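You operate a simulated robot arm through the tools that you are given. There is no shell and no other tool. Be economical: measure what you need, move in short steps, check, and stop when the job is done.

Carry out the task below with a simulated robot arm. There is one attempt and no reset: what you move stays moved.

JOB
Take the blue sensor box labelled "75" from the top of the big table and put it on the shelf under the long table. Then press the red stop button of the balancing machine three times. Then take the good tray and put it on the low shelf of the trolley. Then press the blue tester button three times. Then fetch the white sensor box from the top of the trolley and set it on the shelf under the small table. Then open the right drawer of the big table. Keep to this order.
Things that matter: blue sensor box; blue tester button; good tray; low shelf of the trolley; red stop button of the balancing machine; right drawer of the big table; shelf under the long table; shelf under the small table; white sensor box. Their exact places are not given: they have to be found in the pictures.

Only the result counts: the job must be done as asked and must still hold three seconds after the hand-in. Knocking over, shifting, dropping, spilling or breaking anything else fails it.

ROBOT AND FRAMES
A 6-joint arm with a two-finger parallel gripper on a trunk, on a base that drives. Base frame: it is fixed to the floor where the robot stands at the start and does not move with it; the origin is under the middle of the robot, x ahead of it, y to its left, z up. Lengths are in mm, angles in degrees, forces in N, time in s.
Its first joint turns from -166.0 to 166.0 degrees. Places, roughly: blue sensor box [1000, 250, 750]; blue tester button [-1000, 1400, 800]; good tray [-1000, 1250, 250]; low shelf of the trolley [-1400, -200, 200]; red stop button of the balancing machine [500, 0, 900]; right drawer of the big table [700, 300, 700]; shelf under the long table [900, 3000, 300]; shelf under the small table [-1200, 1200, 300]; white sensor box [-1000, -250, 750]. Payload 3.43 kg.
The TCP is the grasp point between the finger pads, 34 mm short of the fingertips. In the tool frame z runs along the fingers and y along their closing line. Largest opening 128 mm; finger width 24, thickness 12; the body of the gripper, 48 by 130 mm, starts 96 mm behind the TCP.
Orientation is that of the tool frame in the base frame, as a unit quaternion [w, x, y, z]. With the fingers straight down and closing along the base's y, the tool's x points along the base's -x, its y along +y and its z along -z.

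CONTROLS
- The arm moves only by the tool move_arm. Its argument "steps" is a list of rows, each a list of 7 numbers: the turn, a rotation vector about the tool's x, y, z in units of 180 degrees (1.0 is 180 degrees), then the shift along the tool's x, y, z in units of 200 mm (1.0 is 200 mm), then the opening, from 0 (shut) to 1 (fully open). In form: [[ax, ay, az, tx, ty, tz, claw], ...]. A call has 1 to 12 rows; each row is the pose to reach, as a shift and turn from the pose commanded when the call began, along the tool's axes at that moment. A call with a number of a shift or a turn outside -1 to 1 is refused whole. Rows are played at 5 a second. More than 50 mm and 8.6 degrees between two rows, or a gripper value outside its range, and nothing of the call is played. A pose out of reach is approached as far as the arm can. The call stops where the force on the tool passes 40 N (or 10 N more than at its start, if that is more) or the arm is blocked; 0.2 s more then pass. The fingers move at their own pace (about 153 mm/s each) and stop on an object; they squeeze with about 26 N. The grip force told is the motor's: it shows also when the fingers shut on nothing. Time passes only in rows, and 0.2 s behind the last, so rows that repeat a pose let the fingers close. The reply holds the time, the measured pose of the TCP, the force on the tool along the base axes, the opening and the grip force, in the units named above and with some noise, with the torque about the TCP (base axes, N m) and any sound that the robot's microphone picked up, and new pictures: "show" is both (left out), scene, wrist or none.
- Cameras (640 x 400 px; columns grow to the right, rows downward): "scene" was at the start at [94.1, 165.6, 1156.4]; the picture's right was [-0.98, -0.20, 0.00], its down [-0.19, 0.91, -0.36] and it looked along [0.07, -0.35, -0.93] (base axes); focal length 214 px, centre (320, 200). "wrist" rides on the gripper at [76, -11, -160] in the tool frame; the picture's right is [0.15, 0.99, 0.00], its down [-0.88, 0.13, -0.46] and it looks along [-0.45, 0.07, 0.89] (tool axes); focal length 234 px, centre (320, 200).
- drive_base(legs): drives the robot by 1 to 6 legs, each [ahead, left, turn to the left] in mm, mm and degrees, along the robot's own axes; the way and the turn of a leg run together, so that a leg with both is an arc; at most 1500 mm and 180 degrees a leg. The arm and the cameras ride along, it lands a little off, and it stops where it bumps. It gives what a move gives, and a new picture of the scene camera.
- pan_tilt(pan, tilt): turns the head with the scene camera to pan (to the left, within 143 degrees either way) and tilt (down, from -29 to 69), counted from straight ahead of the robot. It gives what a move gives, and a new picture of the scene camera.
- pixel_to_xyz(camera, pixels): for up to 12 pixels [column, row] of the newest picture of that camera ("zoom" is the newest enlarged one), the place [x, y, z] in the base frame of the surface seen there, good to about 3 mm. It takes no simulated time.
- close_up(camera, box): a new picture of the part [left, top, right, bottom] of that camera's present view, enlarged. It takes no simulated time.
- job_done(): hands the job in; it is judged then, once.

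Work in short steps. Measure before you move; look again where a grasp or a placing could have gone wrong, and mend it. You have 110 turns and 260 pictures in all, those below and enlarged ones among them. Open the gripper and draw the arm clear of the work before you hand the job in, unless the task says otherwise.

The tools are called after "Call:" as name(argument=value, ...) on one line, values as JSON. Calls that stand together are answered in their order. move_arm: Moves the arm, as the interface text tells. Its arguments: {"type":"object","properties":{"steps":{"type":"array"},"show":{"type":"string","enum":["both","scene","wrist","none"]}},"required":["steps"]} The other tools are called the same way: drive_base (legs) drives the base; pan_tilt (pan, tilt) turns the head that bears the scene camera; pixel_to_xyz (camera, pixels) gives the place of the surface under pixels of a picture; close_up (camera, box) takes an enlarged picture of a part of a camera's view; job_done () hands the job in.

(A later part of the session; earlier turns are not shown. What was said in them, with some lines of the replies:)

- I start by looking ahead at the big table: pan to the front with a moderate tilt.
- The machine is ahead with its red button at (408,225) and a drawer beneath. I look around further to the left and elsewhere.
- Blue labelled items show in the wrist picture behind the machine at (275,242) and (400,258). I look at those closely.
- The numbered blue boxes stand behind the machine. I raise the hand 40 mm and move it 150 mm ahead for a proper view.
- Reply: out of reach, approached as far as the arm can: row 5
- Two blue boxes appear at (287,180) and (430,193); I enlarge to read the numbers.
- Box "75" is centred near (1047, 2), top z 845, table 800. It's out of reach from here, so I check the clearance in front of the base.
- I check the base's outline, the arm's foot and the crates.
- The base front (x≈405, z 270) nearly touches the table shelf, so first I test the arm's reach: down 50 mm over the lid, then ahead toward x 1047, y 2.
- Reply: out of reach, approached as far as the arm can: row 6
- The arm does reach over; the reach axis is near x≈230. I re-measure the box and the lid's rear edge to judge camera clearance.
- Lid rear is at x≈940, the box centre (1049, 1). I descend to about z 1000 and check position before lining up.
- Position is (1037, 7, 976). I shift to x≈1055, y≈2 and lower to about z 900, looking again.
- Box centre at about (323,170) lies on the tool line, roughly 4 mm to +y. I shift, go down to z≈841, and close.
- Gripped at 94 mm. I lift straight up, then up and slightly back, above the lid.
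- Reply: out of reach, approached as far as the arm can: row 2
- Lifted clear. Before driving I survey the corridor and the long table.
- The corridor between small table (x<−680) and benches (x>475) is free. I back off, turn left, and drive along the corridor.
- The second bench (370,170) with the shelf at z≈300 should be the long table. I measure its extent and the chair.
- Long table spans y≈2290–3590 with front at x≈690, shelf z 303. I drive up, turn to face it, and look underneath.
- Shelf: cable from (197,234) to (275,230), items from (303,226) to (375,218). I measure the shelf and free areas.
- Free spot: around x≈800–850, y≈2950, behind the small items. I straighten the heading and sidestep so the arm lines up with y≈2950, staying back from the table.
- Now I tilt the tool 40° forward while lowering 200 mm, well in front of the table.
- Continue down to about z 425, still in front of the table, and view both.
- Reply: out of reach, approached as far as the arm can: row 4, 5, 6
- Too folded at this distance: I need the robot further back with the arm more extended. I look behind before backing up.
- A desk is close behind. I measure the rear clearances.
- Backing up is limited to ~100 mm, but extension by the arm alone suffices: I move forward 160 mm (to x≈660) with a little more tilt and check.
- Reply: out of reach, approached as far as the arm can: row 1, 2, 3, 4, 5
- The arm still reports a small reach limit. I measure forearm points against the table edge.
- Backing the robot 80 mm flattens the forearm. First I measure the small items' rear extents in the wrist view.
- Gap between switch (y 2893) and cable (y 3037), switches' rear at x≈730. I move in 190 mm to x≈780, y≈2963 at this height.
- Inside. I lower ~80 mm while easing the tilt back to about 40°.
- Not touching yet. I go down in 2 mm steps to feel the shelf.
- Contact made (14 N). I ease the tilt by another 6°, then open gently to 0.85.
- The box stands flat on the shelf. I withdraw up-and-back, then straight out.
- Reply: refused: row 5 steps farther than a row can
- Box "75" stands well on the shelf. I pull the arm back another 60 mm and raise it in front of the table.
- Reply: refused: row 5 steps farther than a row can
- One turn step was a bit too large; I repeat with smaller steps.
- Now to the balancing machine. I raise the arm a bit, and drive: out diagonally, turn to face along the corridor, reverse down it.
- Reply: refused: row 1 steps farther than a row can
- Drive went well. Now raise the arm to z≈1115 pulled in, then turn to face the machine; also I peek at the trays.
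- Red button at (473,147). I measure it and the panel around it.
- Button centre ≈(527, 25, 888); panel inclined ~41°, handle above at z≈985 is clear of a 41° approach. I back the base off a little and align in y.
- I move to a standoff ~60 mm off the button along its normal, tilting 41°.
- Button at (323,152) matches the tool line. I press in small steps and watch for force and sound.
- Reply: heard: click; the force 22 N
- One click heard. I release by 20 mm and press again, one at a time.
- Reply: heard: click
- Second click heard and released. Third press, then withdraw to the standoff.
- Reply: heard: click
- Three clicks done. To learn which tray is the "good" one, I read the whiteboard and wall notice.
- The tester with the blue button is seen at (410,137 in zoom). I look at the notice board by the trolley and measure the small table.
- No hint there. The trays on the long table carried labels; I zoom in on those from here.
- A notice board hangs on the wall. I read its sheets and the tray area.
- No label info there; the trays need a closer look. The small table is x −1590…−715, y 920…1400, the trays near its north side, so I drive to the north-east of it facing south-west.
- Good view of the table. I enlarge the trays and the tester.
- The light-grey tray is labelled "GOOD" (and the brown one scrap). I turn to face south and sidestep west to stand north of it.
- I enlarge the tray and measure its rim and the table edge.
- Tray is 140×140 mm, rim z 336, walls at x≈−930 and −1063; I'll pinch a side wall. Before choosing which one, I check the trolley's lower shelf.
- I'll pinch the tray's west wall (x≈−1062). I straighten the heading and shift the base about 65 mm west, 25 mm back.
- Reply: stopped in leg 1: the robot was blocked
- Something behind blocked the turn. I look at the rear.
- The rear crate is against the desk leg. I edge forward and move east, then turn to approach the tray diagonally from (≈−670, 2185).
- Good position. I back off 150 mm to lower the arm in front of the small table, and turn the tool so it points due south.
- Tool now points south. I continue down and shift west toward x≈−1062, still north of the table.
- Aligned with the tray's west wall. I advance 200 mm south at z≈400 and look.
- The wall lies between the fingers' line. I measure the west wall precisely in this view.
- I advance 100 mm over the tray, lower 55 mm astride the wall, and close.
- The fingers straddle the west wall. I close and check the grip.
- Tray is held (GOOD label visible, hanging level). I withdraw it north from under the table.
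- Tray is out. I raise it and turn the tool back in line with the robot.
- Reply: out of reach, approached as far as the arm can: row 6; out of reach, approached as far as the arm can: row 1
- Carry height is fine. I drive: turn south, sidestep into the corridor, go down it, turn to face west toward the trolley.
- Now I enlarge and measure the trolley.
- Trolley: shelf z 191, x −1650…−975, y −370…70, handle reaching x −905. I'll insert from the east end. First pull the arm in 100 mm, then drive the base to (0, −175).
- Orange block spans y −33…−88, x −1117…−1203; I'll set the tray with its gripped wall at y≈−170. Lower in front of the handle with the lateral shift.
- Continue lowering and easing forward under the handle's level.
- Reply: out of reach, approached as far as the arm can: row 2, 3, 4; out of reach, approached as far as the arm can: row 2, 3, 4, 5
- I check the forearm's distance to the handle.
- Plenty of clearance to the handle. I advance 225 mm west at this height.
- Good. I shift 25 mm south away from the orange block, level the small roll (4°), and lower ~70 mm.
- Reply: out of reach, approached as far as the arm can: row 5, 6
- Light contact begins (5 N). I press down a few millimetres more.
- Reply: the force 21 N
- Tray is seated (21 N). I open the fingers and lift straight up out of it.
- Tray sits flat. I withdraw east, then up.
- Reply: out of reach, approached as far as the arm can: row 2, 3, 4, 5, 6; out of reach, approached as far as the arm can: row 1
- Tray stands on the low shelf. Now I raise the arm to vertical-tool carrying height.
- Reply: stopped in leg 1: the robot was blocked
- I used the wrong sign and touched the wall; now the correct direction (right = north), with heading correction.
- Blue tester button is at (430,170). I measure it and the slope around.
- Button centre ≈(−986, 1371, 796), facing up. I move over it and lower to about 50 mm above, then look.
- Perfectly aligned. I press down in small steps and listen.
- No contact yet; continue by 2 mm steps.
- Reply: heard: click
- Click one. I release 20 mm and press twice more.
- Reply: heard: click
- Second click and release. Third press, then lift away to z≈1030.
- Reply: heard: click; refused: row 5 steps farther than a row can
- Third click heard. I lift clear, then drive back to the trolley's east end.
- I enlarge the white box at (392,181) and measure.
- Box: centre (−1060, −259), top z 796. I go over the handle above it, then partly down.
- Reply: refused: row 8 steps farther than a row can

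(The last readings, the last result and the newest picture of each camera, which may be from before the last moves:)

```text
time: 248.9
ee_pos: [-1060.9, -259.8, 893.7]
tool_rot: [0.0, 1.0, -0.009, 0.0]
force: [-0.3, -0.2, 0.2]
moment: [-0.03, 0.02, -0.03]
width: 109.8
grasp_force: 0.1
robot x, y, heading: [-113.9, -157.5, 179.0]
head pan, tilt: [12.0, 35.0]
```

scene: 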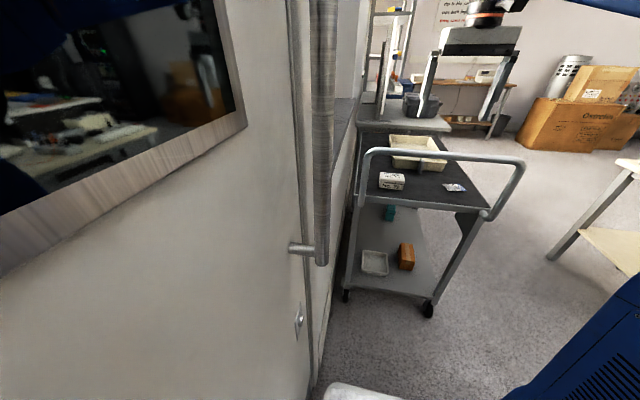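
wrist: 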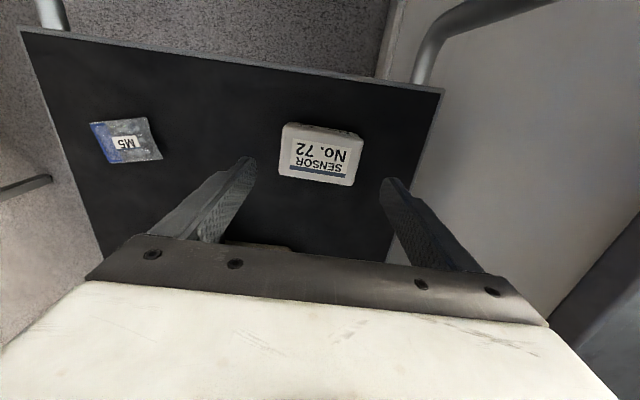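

Well centred. I descend to z≈792 and close.

Call:
move_arm(steps=[[0, 0, 0, 0, 0, 0.2, 0.86], [0, 0, 0, 0, 0, 0.4, 0.86], [0, 0, 0, 0, 0, 0.5, 0.86], [0, 0, 0, 0, 0, 0.5, 0.86], [0, 0, 0, 0, 0, 0.5, 0.5], [0, 0, 0, 0, 0, 0.5, 0.5], [0, 0, 0, 0, 0, 0.5, 0.5]], show="wrist")

```text
time: 250.5
ee_pos: [-1061.7, -262.0, 793.6]
tool_rot: [0.0, 1.0, -0.008, 0.001]
force: [-0.1, -0.3, 0.2]
moment: [0.0, 0.0, -0.01]
width: 91.5
grasp_force: 26.2
robot x, y, heading: [-111.8, -155.5, 179.4]
head pan, tilt: [12.0, 35.0]
```

wrist: 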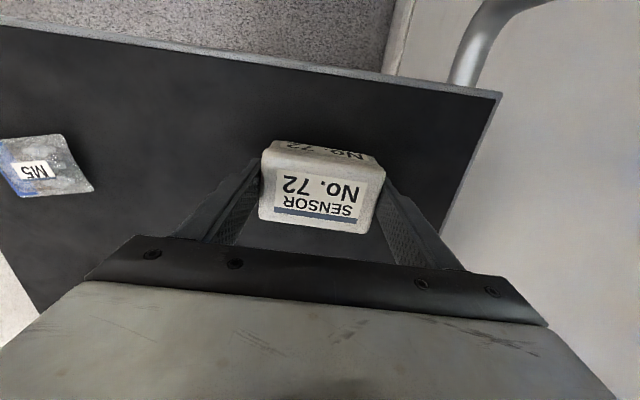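

Gripped at 91.5 mm. I lift 200 mm, then up further and back over the handle.

Call:
move_arm(steps=[[0, 0, 0, 0, 0, -0.2, 0.5], [0, 0, 0, 0, 0, -0.4, 0.5], [0, 0, 0, 0, 0, -0.6, 0.5], [0, 0, 0, 0, 0, -0.8, 0.5], [0, 0, 0, 0, 0, -1, 0.5]], show="none")

Call:
move_arm(steps=[[0, 0, 0, 0.05, 0, -0.2, 0.5], [0, 0, 0, 0.15, -0.05, -0.35, 0.5], [0, 0, 0, 0.3, -0.1, -0.48, 0.5], [0, 0, 0, 0.5, -0.2, -0.5, 0.5], [0, 0, 0, 0.7, -0.3, -0.5, 0.5], [0, 0, 0, 0.9, -0.4, -0.5, 0.5]], show="wrist")

```text
time: 251.7
ee_pos: [-1060.3, -257.8, 994.8]
tool_rot: [0.0, 1.0, -0.008, 0.0]
force: [-1.6, 0.2, -2.0]
moment: [0.01, -0.01, 0.0]
width: 91.6
grasp_force: 25.7
robot x, y, heading: [-111.6, -154.8, 179.2]
head pan, tilt: [12.0, 35.0]
```

```text
time: 253.1
ee_pos: [-877.3, -182.5, 1092.4]
tool_rot: [0.0, 1.0, -0.007, 0.002]
force: [-1.4, -1.8, -2.1]
moment: [0.03, -0.09, 0.01]
width: 91.4
grasp_force: 25.8
robot x, y, heading: [-113.3, -157.2, 179.3]
head pan, tilt: [12.0, 35.0]
```

wrist: 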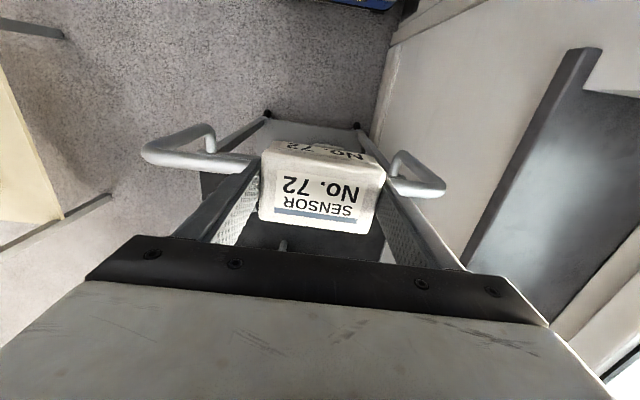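

Box safely carried. I drive north along the corridor, then turn to the earlier spot north-east of the small table.

Call:
drive_base(legs=[[0, -1250, 0], [0, -1240, 0], [0, 0, 68.5], [174, -455, 0]])

Call:
pan_tilt(pan=0, tilt=45)

```text
time: 270.6
ee_pos: [-742.4, 1604.1, 1093.5]
tool_rot: [-0.001, 0.837, 0.547, 0.001]
force: [-0.6, 0.1, -1.8]
moment: [0.03, 0.01, -0.01]
width: 91.6
grasp_force: 25.8
robot x, y, heading: [-473.2, 2321.2, -113.9]
head pan, tilt: [12.0, 35.0]
```

scene: 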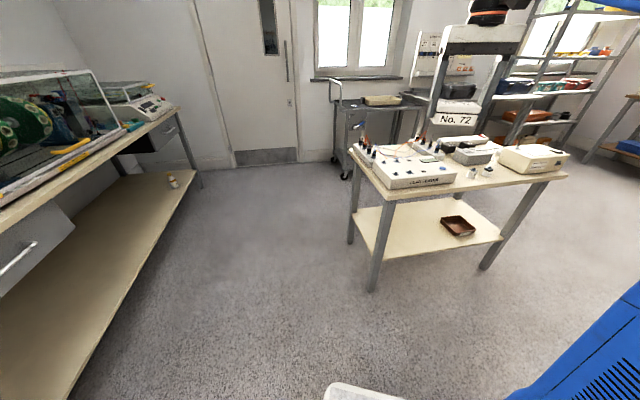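

```text
time: 271.4
ee_pos: [-742.5, 1606.6, 1094.0]
tool_rot: [-0.001, 0.837, 0.548, 0.001]
force: [-0.2, 0.7, -1.4]
moment: [0.03, 0.03, 0.01]
width: 91.5
grasp_force: 25.7
robot x, y, heading: [-472.4, 2315.8, -113.3]
head pan, tilt: [0.0, 45.0]
```

scene: 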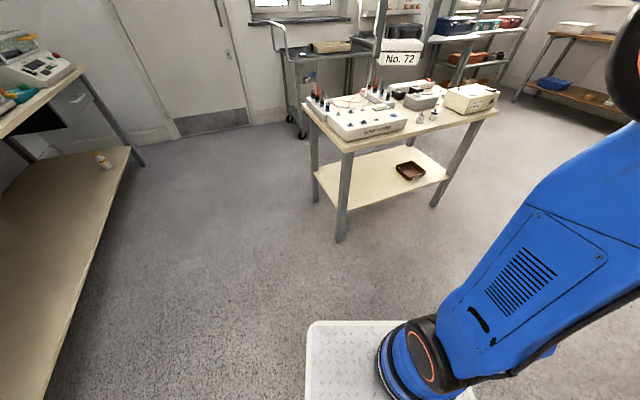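

I shift the base ~140 mm west to clear the table's north-east leg.

Call:
drive_base(legs=[[30, -140, 0]])

Call:
move_arm(steps=[[0, -0.045, 0, -0.05, 0, 0.2, 0.5], [0, -0.09, 0, -0.1, 0, 0.4, 0.5], [0, -0.135, 0, -0.15, 0, 0.6, 0.5], [0, -0.18, 0, -0.2, 0, 0.8, 0.5], [0, -0.222, 0, -0.25, 0, 1, 0.5]], show="none")

```text
time: 272.8
ee_pos: [-887.9, 1634.7, 1093.8]
tool_rot: [0.0, 0.837, 0.547, 0.0]
force: [0.1, 0.4, -2.0]
moment: [0.02, 0.0, 0.01]
width: 91.7
grasp_force: 25.5
robot x, y, heading: [-616.2, 2344.1, -113.6]
head pan, tilt: [0.0, 45.0]
```

scene: 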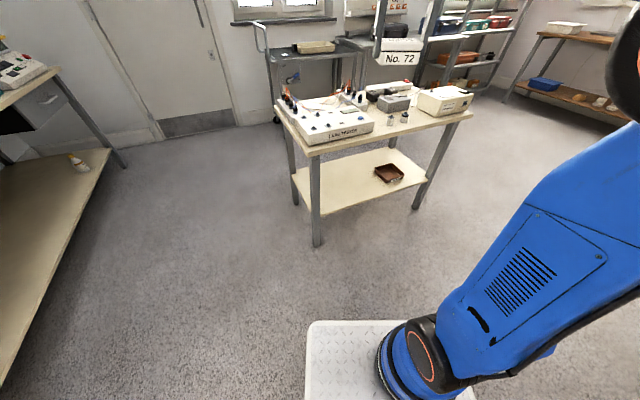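

```text
time: 273.9
ee_pos: [-908.6, 1589.3, 896.9]
tool_rot: [0.186, 0.787, 0.514, -0.285]
force: [-0.6, 0.1, -1.3]
moment: [0.03, 0.01, -0.01]
width: 91.4
grasp_force: 26.2
robot x, y, heading: [-614.0, 2349.9, -113.7]
head pan, tilt: [0.0, 45.0]
```

Tilted 40°, in front of the table. Lowering in two stages to z≈445.

Call:
move_arm(steps=[[0, 0, 0, 0.16, 0, 0.19, 0.5], [0, 0, 0, 0.32, 0, 0.38, 0.5], [0, 0, 0, 0.48, 0, 0.57, 0.5], [0, 0, 0, 0.64, 0, 0.76, 0.5], [0, 0, 0, 0.8, 0, 0.95, 0.5]], show="none")

Call:
move_arm(steps=[[0, 0, 0, 0.14, 0, 0.18, 0.5], [0, 0, 0, 0.28, 0, 0.36, 0.5], [0, 0, 0, 0.42, 0, 0.54, 0.5], [0, 0, 0, 0.54, 0, 0.72, 0.5], [0, 0, 0, 0.6, 0, 0.8, 0.5]], show="both")

```text
time: 275.1
ee_pos: [-909.0, 1593.3, 645.4]
tool_rot: [0.186, 0.787, 0.514, -0.286]
force: [-1.1, 0.5, -2.2]
moment: [0.02, -0.05, 0.01]
width: 91.6
grasp_force: 25.7
robot x, y, heading: [-616.4, 2345.2, -113.3]
head pan, tilt: [0.0, 45.0]
```

```text
time: 276.4
ee_pos: [-913.7, 1581.9, 446.8]
tool_rot: [0.182, 0.787, 0.515, -0.287]
force: [0.4, 0.8, -1.8]
moment: [0.04, 0.0, 0.03]
width: 91.5
grasp_force: 25.9
robot x, y, heading: [-618.9, 2346.5, -113.7]
head pan, tilt: [0.0, 45.0]
```

scene: 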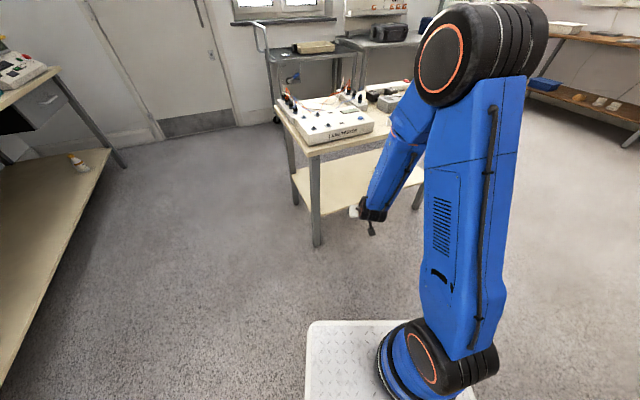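
wrist: 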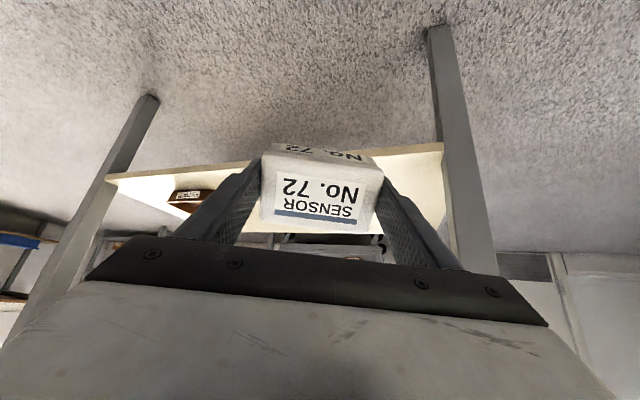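

I advance 200 mm toward the shelf.

Call:
move_arm(steps=[[0, 0, 0, -0.153, 0, 0.129, 0.5], [0, 0, 0, -0.306, 0, 0.258, 0.5], [0, 0, 0, -0.459, 0, 0.387, 0.5], [0, 0, 0, -0.612, 0, 0.516, 0.5], [0, 0, 0, -0.766, 0, 0.643, 0.5], [0, 0, 0, -0.766, 0, 0.643, 0.5]], show="both")

```text
time: 277.8
ee_pos: [-992.5, 1399.7, 443.1]
tool_rot: [0.187, 0.787, 0.515, -0.285]
force: [-0.3, 0.5, -2.0]
moment: [0.06, -0.01, -0.01]
width: 91.4
grasp_force: 26.0
robot x, y, heading: [-618.8, 2345.8, -113.2]
head pan, tilt: [0.0, 45.0]
```

scene: 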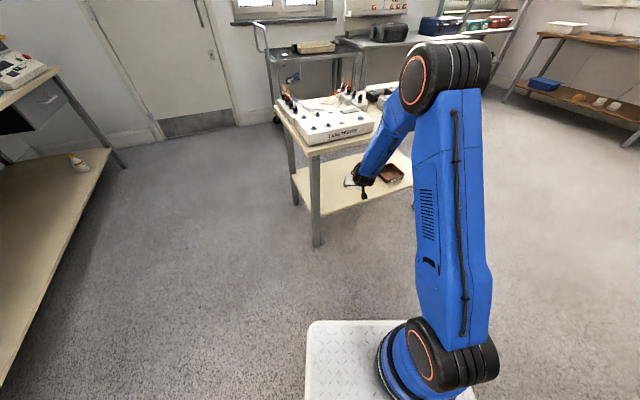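
wrist: 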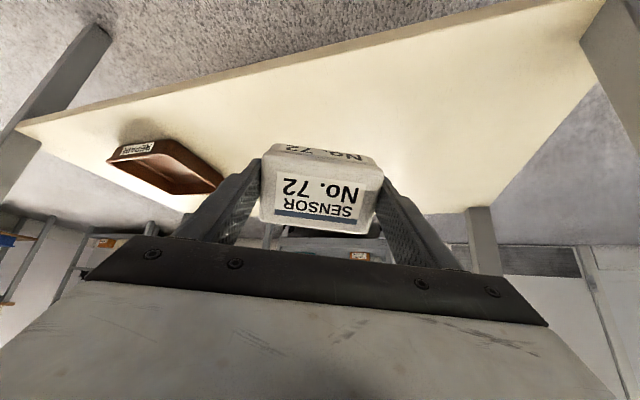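

Clear space ahead. I go 115 mm further in, then lower ~82 mm to near the shelf.

Call:
move_arm(steps=[[0, 0, 0, -0.147, 0, 0.123, 0.5], [0, 0, 0, -0.294, 0, 0.247, 0.5], [0, 0, 0, -0.44, 0, 0.37, 0.5], [0, 0, 0, -0.35, 0, 0.477, 0.5], [0, 0, 0, -0.26, 0, 0.584, 0.5], [0, 0, 0, -0.18, 0, 0.68, 0.5], [0, 0, 0, -0.18, 0, 0.68, 0.5]], show="none")

Call:
move_arm(steps=[[0, 0, 0, 0.007, 0, 0.008, 0.5], [0, 0, 0, 0.014, 0, 0.016, 0.5], [0, 0, 0, 0.02, 0, 0.024, 0.5]], show="wrist")

```text
time: 279.4
ee_pos: [-1040.4, 1291.3, 363.7]
tool_rot: [0.186, 0.787, 0.514, -0.284]
force: [-0.3, 0.3, -2.2]
moment: [0.04, -0.01, -0.02]
width: 91.5
grasp_force: 26.0
robot x, y, heading: [-617.7, 2346.3, -113.8]
head pan, tilt: [0.0, 45.0]
```

```text
time: 280.1
ee_pos: [-1038.2, 1292.5, 356.9]
tool_rot: [0.186, 0.787, 0.515, -0.286]
force: [0.9, -0.8, -1.8]
moment: [0.02, -0.01, 0.0]
width: 91.8
grasp_force: 26.2
robot x, y, heading: [-616.2, 2350.0, -113.6]
head pan, tilt: [0.0, 45.0]
```

wrist: 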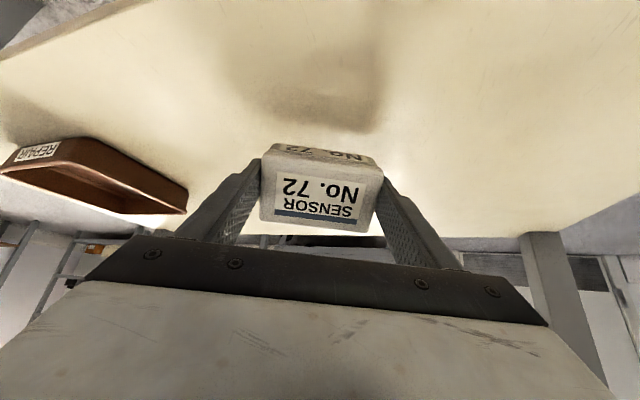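

Nearly touching. I feel down in 2 mm steps.

Call:
move_arm(steps=[[0, 0, 0, 0.007, 0, 0.008, 0.5], [0, 0, 0, 0.014, 0, 0.016, 0.5], [0, 0, 0, 0.02, 0, 0.024, 0.5], [0, 0, 0, 0.026, 0, 0.031, 0.5]], show="none")

```text
time: 281.1
ee_pos: [-1040.6, 1292.8, 350.0]
tool_rot: [0.186, 0.787, 0.515, -0.284]
force: [-0.2, -0.2, -0.4]
moment: [0.05, -0.04, 0.02]
width: 91.5
grasp_force: 25.8
robot x, y, heading: [-618.0, 2344.2, -113.2]
head pan, tilt: [0.0, 45.0]
```

Call:
move_arm(steps=[[0, 0, 0, 0.006, 0, 0.007, 0.5], [0, 0, 0, 0.011, 0, 0.013, 0.5], [0, 0, 0, 0.016, 0, 0.019, 0.5]], show="none")

```text
time: 281.9
ee_pos: [-1039.8, 1293.7, 347.2]
tool_rot: [0.186, 0.787, 0.513, -0.288]
force: [-4.1, -5.1, 19.5]
moment: [-0.36, 0.21, -0.08]
width: 92.1
grasp_force: 25.9
robot x, y, heading: [-617.9, 2346.5, -113.2]
head pan, tilt: [0.0, 45.0]
```

Contact (20 N). As before, I ease the tilt by 6° and open.

Call:
move_arm(steps=[[0, 0.017, 0, 0, 0, 0, 0.5], [0, 0.033, 0, 0, 0, 0, 0.5], [0, 0.033, 0, 0, 0, 0, 0.75], [0, 0.033, 0, 0, 0, 0, 0.88], [0, 0.033, 0, 0, 0, 0, 0.88], [0, 0.033, 0, 0, 0, 0, 0.88]], show="wrist")

```text
time: 283.4
ee_pos: [-1039.4, 1293.7, 344.2]
tool_rot: [0.16, 0.801, 0.523, -0.243]
force: [0.1, 0.8, -0.1]
moment: [-0.02, -0.03, 0.0]
width: 112.7
grasp_force: 0.1
robot x, y, heading: [-616.0, 2349.0, -113.7]
head pan, tilt: [0.0, 45.0]
```

wrist: 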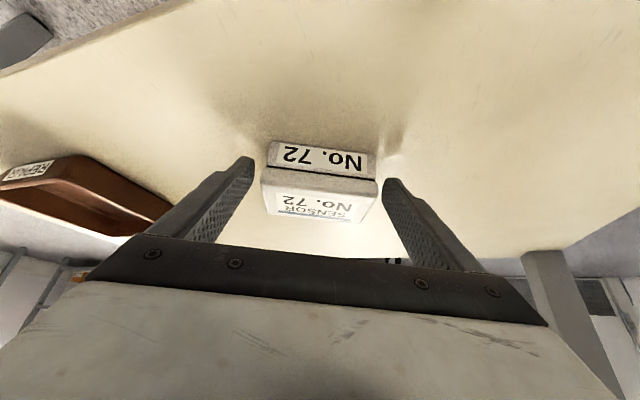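

Box stands flat on the shelf. I withdraw up-and-back, then out.

Call:
move_arm(steps=[[0, 0, 0, 0.057, 0, -0.178, 0.88], [0, 0, 0, 0.114, 0, -0.357, 0.88], [0, 0, 0, 0.26, 0, -0.48, 0.88], [0, 0, 0, 0.4, 0, -0.604, 0.88], [0, 0, 0, 0.54, 0, -0.728, 0.88], [0, 0, 0, 0.682, 0, -0.852, 0.88]], show="wrist")

Call:
move_arm(steps=[[0, 0, 0, 0.14, 0, -0.15, 0.88], [0, 0, 0, 0.25, 0, -0.3, 0.88], [0, 0, 0, 0.3, 0, -0.5, 0.88], [0, 0, 0, 0.2, 0, -0.68, 0.88], [0, 0, 0, 0.1, 0, -0.86, 0.88]], show="none")

```text
time: 284.8
ee_pos: [-954.6, 1482.9, 409.6]
tool_rot: [0.159, 0.801, 0.524, -0.244]
force: [0.5, -0.4, -1.0]
moment: [-0.02, 0.0, 0.02]
width: 112.7
grasp_force: 0.0
robot x, y, heading: [-621.7, 2347.6, -113.5]
head pan, tilt: [0.0, 45.0]
```

wrist: 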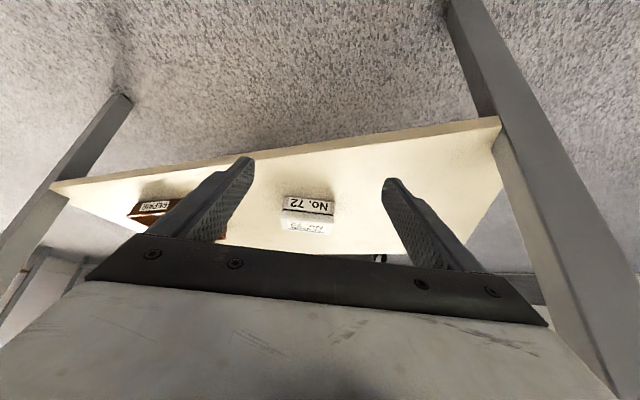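

```text
time: 285.9
ee_pos: [-907.2, 1584.9, 542.2]
tool_rot: [0.159, 0.801, 0.523, -0.245]
force: [-0.1, 0.6, -0.7]
moment: [0.04, 0.0, 0.03]
width: 112.7
grasp_force: 0.1
robot x, y, heading: [-616.8, 2344.9, -113.3]
head pan, tilt: [0.0, 45.0]
```

White box placed. For the drawer I roll the tool 90° (to grip a horizontal bar), raise and tilt it to ~65°, then drive to the big table.

Call:
move_arm(steps=[[0, 0, 0.0455, -0.058, 0, -0.09, 0.4], [0, 0, 0.091, -0.116, 0, -0.18, 0.4], [0, 0, 0.1365, -0.174, 0, -0.27, 0.4], [0, 0, 0.182, -0.232, 0, -0.36, 0.4], [0, 0, 0.2275, -0.29, 0, -0.45, 0.4], [0, 0, 0.273, -0.348, 0, -0.54, 0.4], [0, 0, 0.3185, -0.406, 0, -0.63, 0.4], [0, 0, 0.364, -0.464, 0, -0.72, 0.4], [0, 0, 0.4095, -0.522, 0, -0.81, 0.4], [0, 0, 0.455, -0.58, 0, -0.9, 0.4], [0, 0, 0.5, -0.64, 0, -0.98, 0.4]], show="none")

Call:
move_arm(steps=[[-0.0445, 0, 0, 0, 0, 0, 0.4], [-0.089, 0, 0, 0, 0, 0, 0.4], [-0.1335, 0, 0, 0, 0, 0, 0.4], [-0.178, 0, 0, 0, 0, 0, 0.4]], show="none")

Call:
drive_base(legs=[[0, 0, 23.5], [0, 300, 0], [1500, 0, 0], [390, 0, 0], [0, -110, 0], [0, 0, 88]])

Call:
pan_tilt(pan=-15, tilt=35)

```text
time: 288.4
ee_pos: [-909.3, 1589.2, 777.2]
tool_rot: [0.285, 0.936, -0.197, -0.06]
force: [0.4, -0.7, -0.4]
moment: [0.0, -0.01, 0.0]
width: 51.0
grasp_force: 0.1
robot x, y, heading: [-618.9, 2348.7, -113.5]
head pan, tilt: [0.0, 45.0]
```

```text
time: 289.4
ee_pos: [-912.1, 1591.3, 786.2]
tool_rot: [0.44, 0.875, -0.182, -0.091]
force: [0.1, -0.9, 0.7]
moment: [0.01, 0.0, 0.0]
width: 51.2
grasp_force: 0.1
out of reach, approached as far as the arm can: row 3, 4
robot x, y, heading: [-619.6, 2349.9, -113.4]
head pan, tilt: [0.0, 45.0]
```

```text
time: 291.1
ee_pos: [-583.1, 1542.0, 787.0]
tool_rot: [0.45, 0.893, -0.004, -0.002]
force: [-0.2, 0.7, 0.2]
moment: [-0.02, 0.0, 0.02]
width: 51.2
grasp_force: 0.0
robot x, y, heading: [-613.1, 2356.0, -90.3]
head pan, tilt: [0.0, 45.0]
stopped in leg 1: the robot was blocked; the commanded pose is now the measured one
```

scene: 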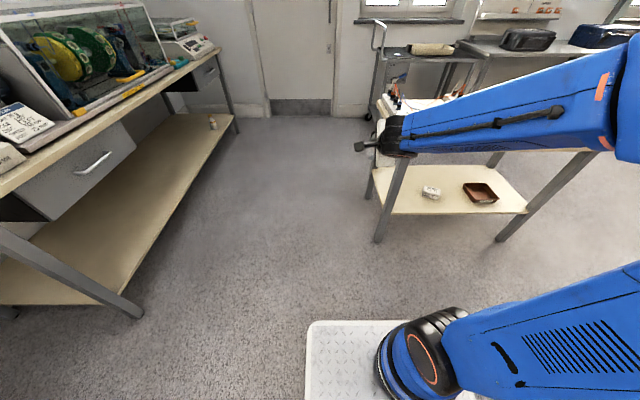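

```text
time: 291.9
ee_pos: [-581.6, 1542.4, 787.3]
tool_rot: [0.45, 0.893, -0.003, -0.002]
force: [0.3, 0.8, -0.3]
moment: [-0.01, 0.02, -0.02]
width: 51.2
grasp_force: 0.1
robot x, y, heading: [-609.0, 2356.6, -90.4]
head pan, tilt: [-15.0, 35.0]
```

scene: 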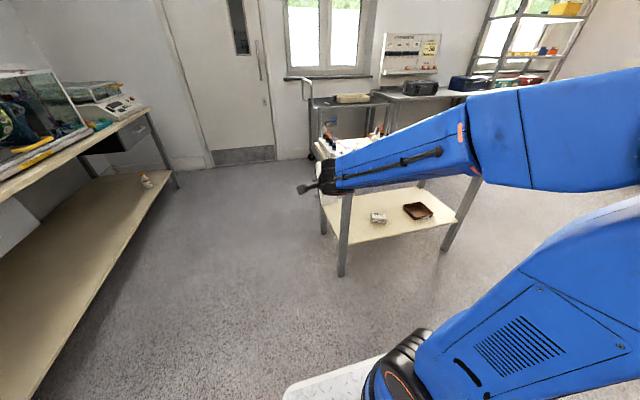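

The crate brushed the desk again, but heading is −90. I step ahead and east first, then continue the route.

Call:
drive_base(legs=[[60, 40, 0], [0, 260, 0], [1440, 0, 0], [400, 0, 0], [0, -150, 0], [0, 0, 88]])

Call:
pan_tilt(pan=-12, tilt=32)

Call:
close_up(camera="scene", box=[240, 130, 400, 230])

```text
time: 308.1
ee_pos: [418.8, 407.1, 786.7]
tool_rot: [0.319, 0.636, 0.628, 0.316]
force: [0.2, -0.3, 0.1]
moment: [0.03, -0.01, 0.05]
width: 51.3
grasp_force: 0.1
robot x, y, heading: [-393.4, 380.4, -0.8]
head pan, tilt: [-15.0, 35.0]
```

scene: 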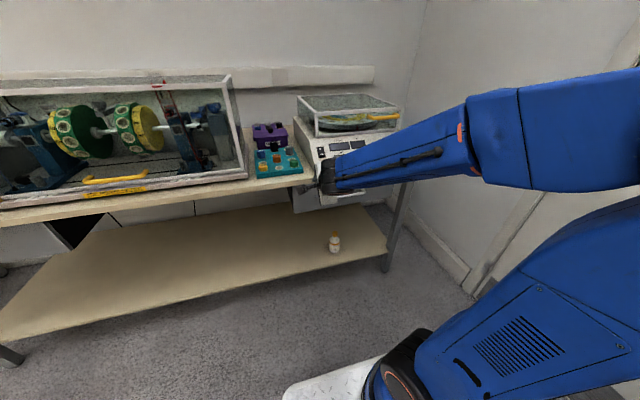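

```text
time: 308.8
ee_pos: [417.6, 407.7, 787.0]
tool_rot: [0.32, 0.636, 0.628, 0.316]
force: [0.3, -0.1, 0.0]
moment: [-0.03, -0.01, 0.0]
width: 51.2
grasp_force: 0.0
robot x, y, heading: [-390.1, 384.1, -0.6]
head pan, tilt: [-12.0, 32.0]
```

scene: 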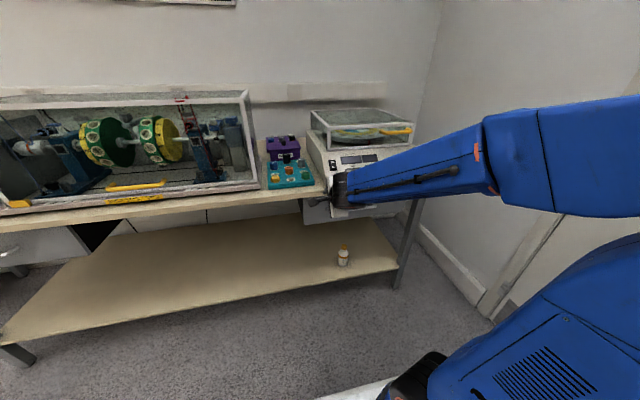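

```text
4.00 times, centred on (320, 180) of scene
```

zoom: 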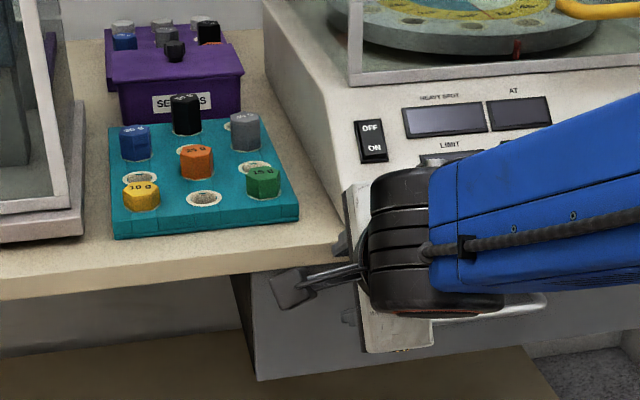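

The gripper hides most of the handle. I measure its visible end, back off 90 mm, sidestep right 160 mm, lower to about handle height and look with the wrist camera.

Call:
pixel_to_xyz(camera="zoom", pixels=[[535, 305], [515, 310], [495, 315], [475, 318], [455, 319], [540, 298], [500, 345], [300, 330], [150, 290], [400, 345]])

Call:
drive_base(legs=[[-90, -160, 0.6]])

Call:
move_arm(steps=[[0, 0, 0, 0, -0.171, 0.127, 0.4], [0, 0, 0, 0, -0.342, 0.254, 0.4], [0, 0, 0, 0, -0.342, 0.254, 0.4]], show="both")

```text
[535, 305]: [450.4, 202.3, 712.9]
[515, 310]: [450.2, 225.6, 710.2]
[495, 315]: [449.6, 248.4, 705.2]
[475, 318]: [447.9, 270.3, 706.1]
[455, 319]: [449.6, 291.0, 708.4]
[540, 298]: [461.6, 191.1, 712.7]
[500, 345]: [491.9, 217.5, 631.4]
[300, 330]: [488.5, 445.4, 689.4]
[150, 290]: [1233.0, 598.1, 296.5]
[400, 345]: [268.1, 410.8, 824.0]
```

```text
time: 310.3
ee_pos: [326.7, 254.3, 787.3]
tool_rot: [0.319, 0.633, 0.631, 0.317]
force: [0.1, -0.5, 0.5]
moment: [0.0, -0.02, -0.03]
width: 51.2
grasp_force: 0.1
robot x, y, heading: [-482.0, 226.0, -0.3]
head pan, tilt: [-12.0, 32.0]
```

scene: 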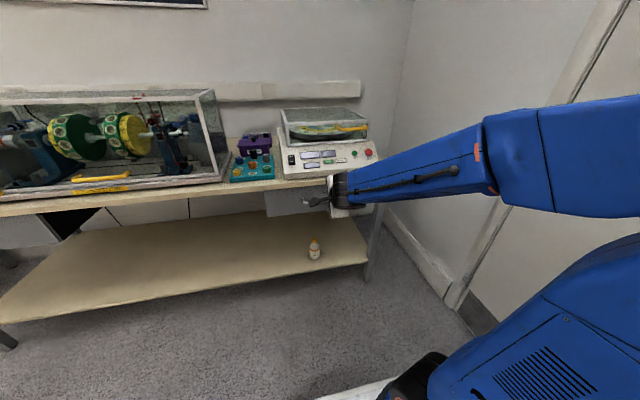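

```text
time: 311.1
ee_pos: [325.2, 238.4, 758.4]
tool_rot: [0.304, 0.636, 0.64, 0.306]
force: [0.6, -0.2, -0.1]
moment: [0.01, 0.04, 0.01]
width: 51.1
grasp_force: 0.1
out of reach, approached as far as the arm can: row 1, 2, 3
robot x, y, heading: [-482.6, 219.5, -0.1]
head pan, tilt: [-12.0, 32.0]
```

scene: 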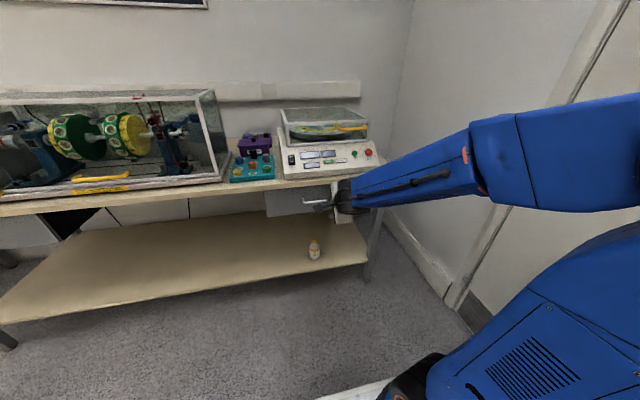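
wrist: 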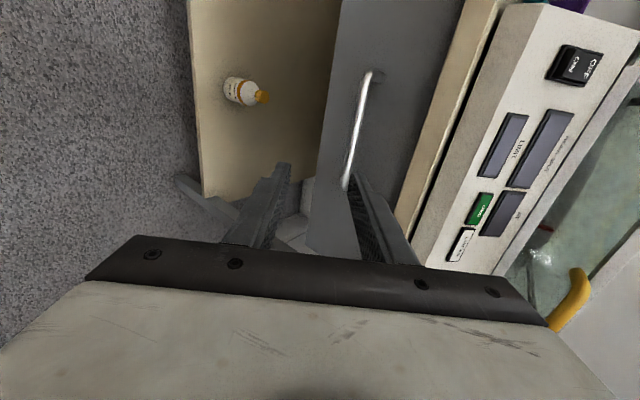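

Bar: x≈450, y 195–300, z≈708; drawer front x≈490. I move to a standoff in line with the bar, opening reduced to ~35 mm.

Call:
move_arm(steps=[[0, 0, 0, 0.01, 0.065, 0.118, 0.27], [0, 0, 0, 0.02, 0.13, 0.236, 0.27], [0, 0, 0, 0.035, 0.197, 0.355, 0.27], [0, 0, 0, 0.035, 0.197, 0.355, 0.27]], show="wrist")

Call:
close_up(camera="wrist", box=[240, 80, 400, 230])

```text
time: 312.1
ee_pos: [415.8, 245.3, 748.9]
tool_rot: [0.299, 0.637, 0.643, 0.301]
force: [-0.3, 0.6, -0.4]
moment: [0.01, 0.01, -0.05]
width: 34.4
grasp_force: 0.0
out of reach, approached as far as the arm can: row 1, 2, 3, 4
robot x, y, heading: [-486.1, 221.9, -0.1]
head pan, tilt: [-12.0, 32.0]
```

wrist: 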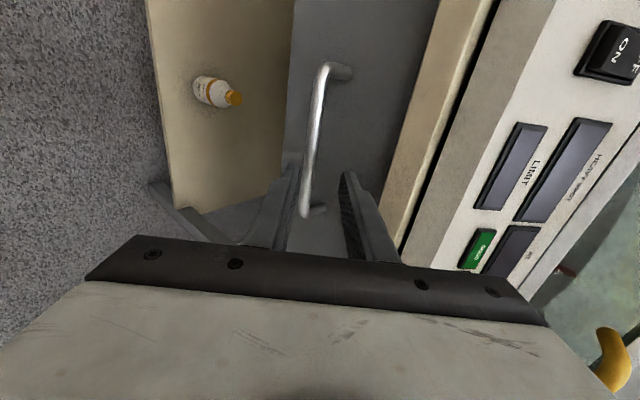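

```text
2.67 times, centred on (320, 155) of wrist
```

zoom: 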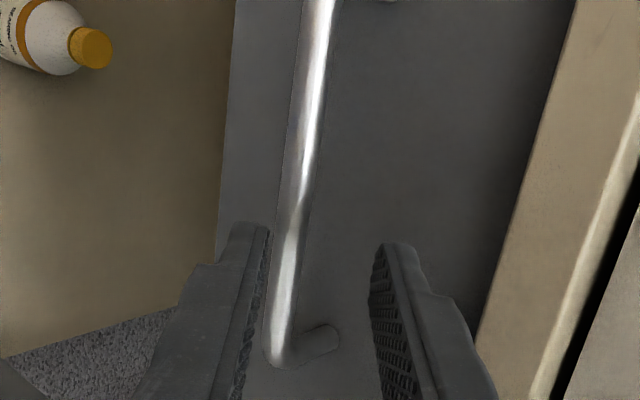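

Bar lies 55 mm ahead and ~10 mm toward the lower finger. I correct, advance 35 mm, and close on it.

Call:
move_arm(steps=[[0, 0, 0, 0, -0.05, 0, 0.27], [0, 0, 0, 0, -0.05, 0.09, 0.27], [0, 0, 0, 0, -0.05, 0.175, 0.27], [0, 0, 0, 0, -0.05, 0.175, 0.27], [0, 0, 0, 0, -0.05, 0.175, 0], [0, 0, 0, 0, -0.05, 0.175, 0], [0, 0, 0, 0, -0.05, 0.175, 0]], show="wrist")

```text
time: 312.9
ee_pos: [416.4, 296.2, 706.5]
tool_rot: [0.242, 0.582, 0.697, 0.342]
force: [2.0, 2.1, 5.2]
moment: [-0.24, 0.61, -0.07]
width: 42.1
grasp_force: 6.6
out of reach, approached as far as the arm can: row 1, 2, 3
robot x, y, heading: [-481.6, 222.4, -0.1]
head pan, tilt: [-12.0, 32.0]
stopped in row 4: the force on the tool passed its limit at 251 N (the readings are from after the stop); the commanded pose is now the measured one
```

wrist: 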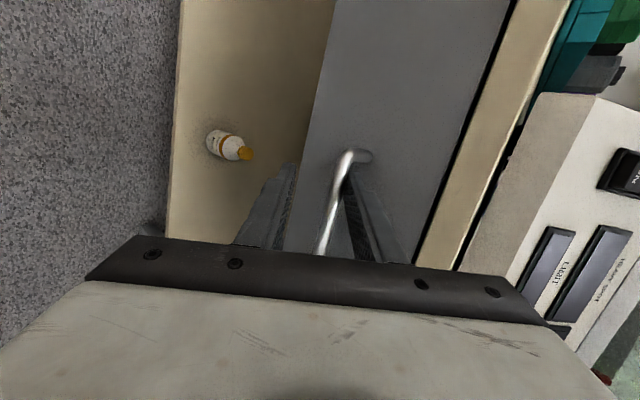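

The arm's reach limit pushed it sideways, but the bar is between the fingers near its left end. I close gently and look.

Call:
move_arm(steps=[[0, 0, 0, 0, 0, 0, 0.15], [0, 0, 0, 0, 0, 0, 0], [0, 0, 0, 0, 0, 0, 0], [0, 0, 0, 0, 0, 0, 0]], show="wrist")

Call:
pixel_to_xyz(camera="wrist", pixels=[[400, 100], [440, 60], [480, 120], [350, 160]])

```text
time: 313.5
ee_pos: [417.7, 296.6, 707.3]
tool_rot: [0.242, 0.582, 0.697, 0.344]
force: [1.3, 1.1, 8.4]
moment: [0.87, 0.06, -1.16]
width: 13.7
grasp_force: 45.3
robot x, y, heading: [-485.8, 219.8, -0.2]
head pan, tilt: [-12.0, 32.0]
stopped in row 3: the force on the tool passed its limit at 41 N (the readings are from after the stop); the commanded pose is now the measured one
```

wrist: 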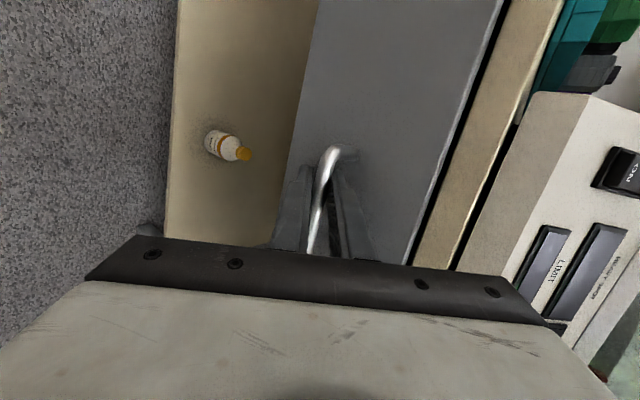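

```text
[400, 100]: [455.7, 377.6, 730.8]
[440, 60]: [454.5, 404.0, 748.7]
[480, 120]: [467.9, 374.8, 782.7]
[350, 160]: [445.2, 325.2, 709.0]
```

The bar is gripped (13.7 mm) and the drawer has already come out ~35 mm. The trolley is close behind, so I pivot the base 8° about the grip to clear it, then pull straight back about 180 mm.

Call:
drive_base(legs=[[-10, 126, -8], [-90, -13, 0], [-90, -13, 0]])

Call:
close_up(camera="wrist", box=[80, 0, 560, 300])

Call:
pixel_to_xyz(camera="wrist", pixels=[[400, 100], [440, 60], [350, 160], [480, 120], [520, 100]])

```text
time: 316.2
ee_pos: [240.2, 294.3, 705.4]
tool_rot: [0.267, 0.627, 0.656, 0.325]
force: [1.0, 34.2, 12.3]
moment: [-0.08, -0.06, 0.3]
width: 11.9
grasp_force: 44.9
robot x, y, heading: [-661.9, 342.5, -7.9]
head pan, tilt: [-12.0, 32.0]
```

scene: 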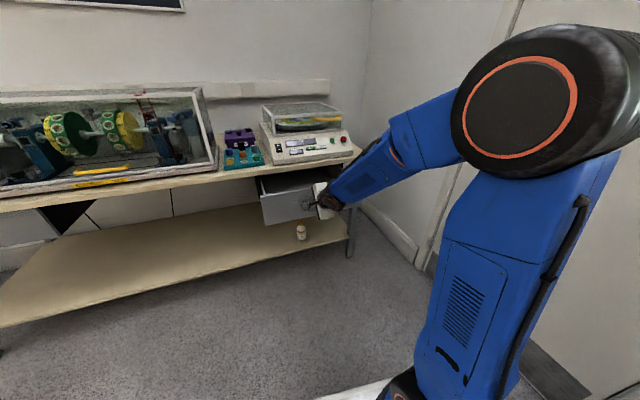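

```text
1.33 times, centred on (320, 150) of wrist
```

zoom: 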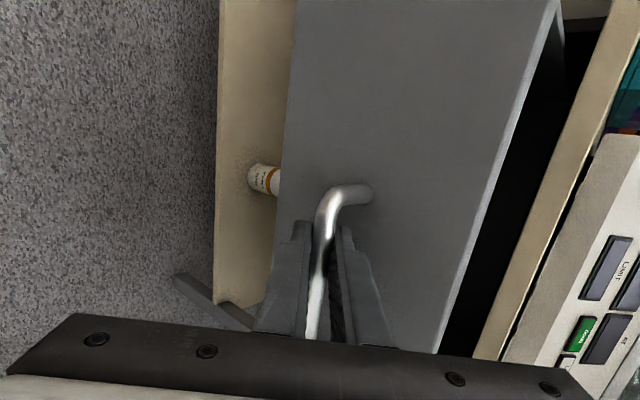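

```text
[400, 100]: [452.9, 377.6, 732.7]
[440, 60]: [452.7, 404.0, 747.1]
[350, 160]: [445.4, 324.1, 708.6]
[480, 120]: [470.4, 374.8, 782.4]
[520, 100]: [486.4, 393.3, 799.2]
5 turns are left
```

The drawer is out about 210 mm. I pull a further 50 mm gently, then open the gripper and check.

Call:
drive_base(legs=[[-50, -7, 0]])

Call:
move_arm(steps=[[0, 0, 0, 0, 0, 0, 0.25], [0, 0, 0, 0, 0, 0, 0.3], [0, 0, 0, 0, 0, 0, 0.3]], show="wrist")

Call:
pixel_to_xyz(camera="wrist", pixels=[[350, 60], [400, 100], [365, 160], [320, 200], [440, 100]])

```text
time: 317.1
ee_pos: [189.0, 295.1, 706.5]
tool_rot: [0.266, 0.628, 0.655, 0.326]
force: [1.9, -3.2, 5.3]
moment: [-0.57, -0.03, -0.38]
width: 11.9
grasp_force: 44.8
robot x, y, heading: [-714.5, 343.7, -8.1]
head pan, tilt: [-12.0, 32.0]
```

scene: 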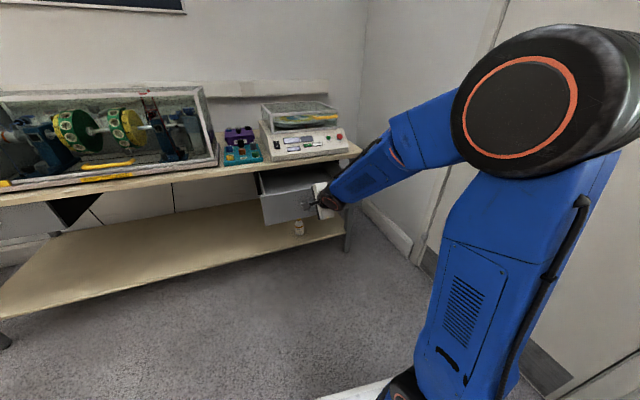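

```text
time: 317.9
ee_pos: [188.0, 294.7, 707.4]
tool_rot: [0.266, 0.628, 0.655, 0.326]
force: [1.1, 0.3, -0.1]
moment: [0.02, 0.0, -0.03]
width: 38.3
grasp_force: 0.1
robot x, y, heading: [-715.4, 342.4, -8.0]
head pan, tilt: [-12.0, 32.0]
```

wrist: 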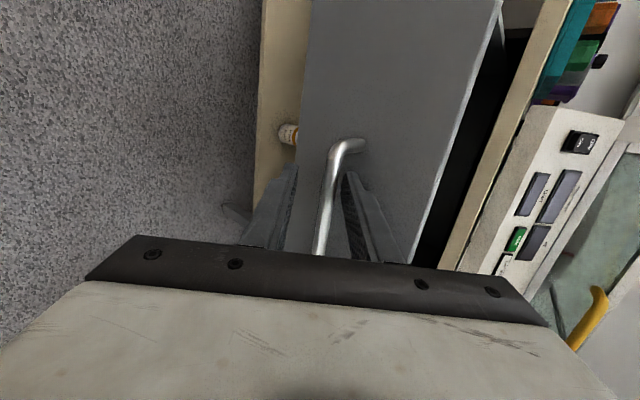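

```text
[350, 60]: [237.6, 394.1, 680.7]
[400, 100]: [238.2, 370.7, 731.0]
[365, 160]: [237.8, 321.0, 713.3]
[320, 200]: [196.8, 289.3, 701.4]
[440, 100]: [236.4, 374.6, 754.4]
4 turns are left
```

Drawer front is now at x≈237 (253 mm open) and the fingers are open. I withdraw along the tool axis and check.

Call:
move_arm(steps=[[0, 0, 0, 0, 0, -0.08, 0.3], [0, 0, 0, 0, 0, -0.16, 0.3], [0, 0, 0, 0, 0, -0.28, 0.3], [0, 0, 0, 0, 0, -0.42, 0.3], [0, 0, 0, 0, 0, -0.6, 0.3]], show="wrist")

Call:
pixel_to_xyz(camera="wrist", pixels=[[350, 60], [370, 100], [380, 140]])

```text
time: 319.1
ee_pos: [112.1, 277.4, 756.8]
tool_rot: [0.295, 0.63, 0.643, 0.322]
force: [0.1, -0.3, -0.4]
moment: [0.0, -0.03, -0.01]
width: 38.4
grasp_force: 0.0
out of reach, approached as far as the arm can: row 3, 4, 5
robot x, y, heading: [-713.4, 347.3, -7.9]
head pan, tilt: [-12.0, 32.0]
```

wrist: 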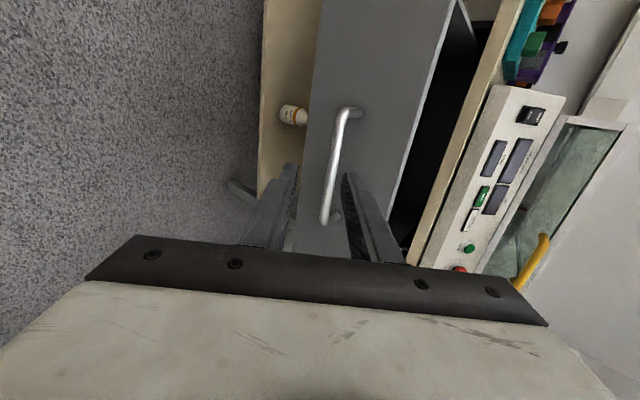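

```text
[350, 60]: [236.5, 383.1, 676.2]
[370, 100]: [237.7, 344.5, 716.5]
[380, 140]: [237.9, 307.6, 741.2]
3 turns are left
```

The arm is clear of the handle, the drawer stays open at x≈237 and the gripper is open. All steps are done, so I hand the job in.

Call:
job_done()

```text
The job is handed in.
```

I finished all six steps in the order you asked and handed the job in.

- **Blue box "75":** it stands flat on the shelf under the long table.
- **Red stop button:** pressed three times, with a click heard each time.
- **Good tray:** the grey tray labelled "GOOD" sits on the low shelf of the trolley.
- **Blue tester button:** pressed three times, with a click heard each time.
- **White box "72":** it stands flat on the shelf under the small table.
- **Right drawer of the big table:** open about 250 mm; the gripper is open and clear of the handle.

- **Bumps:** while driving, the robot bumped what looked like the desk leg twice and the door wall once. The desk and door wall looked unmoved in later pictures, but I did not measure them.
- **Drawer handle:** a finger also struck the drawer handle with a 251 N force spike while I was gripping it. I saw no damage in the later pictures.
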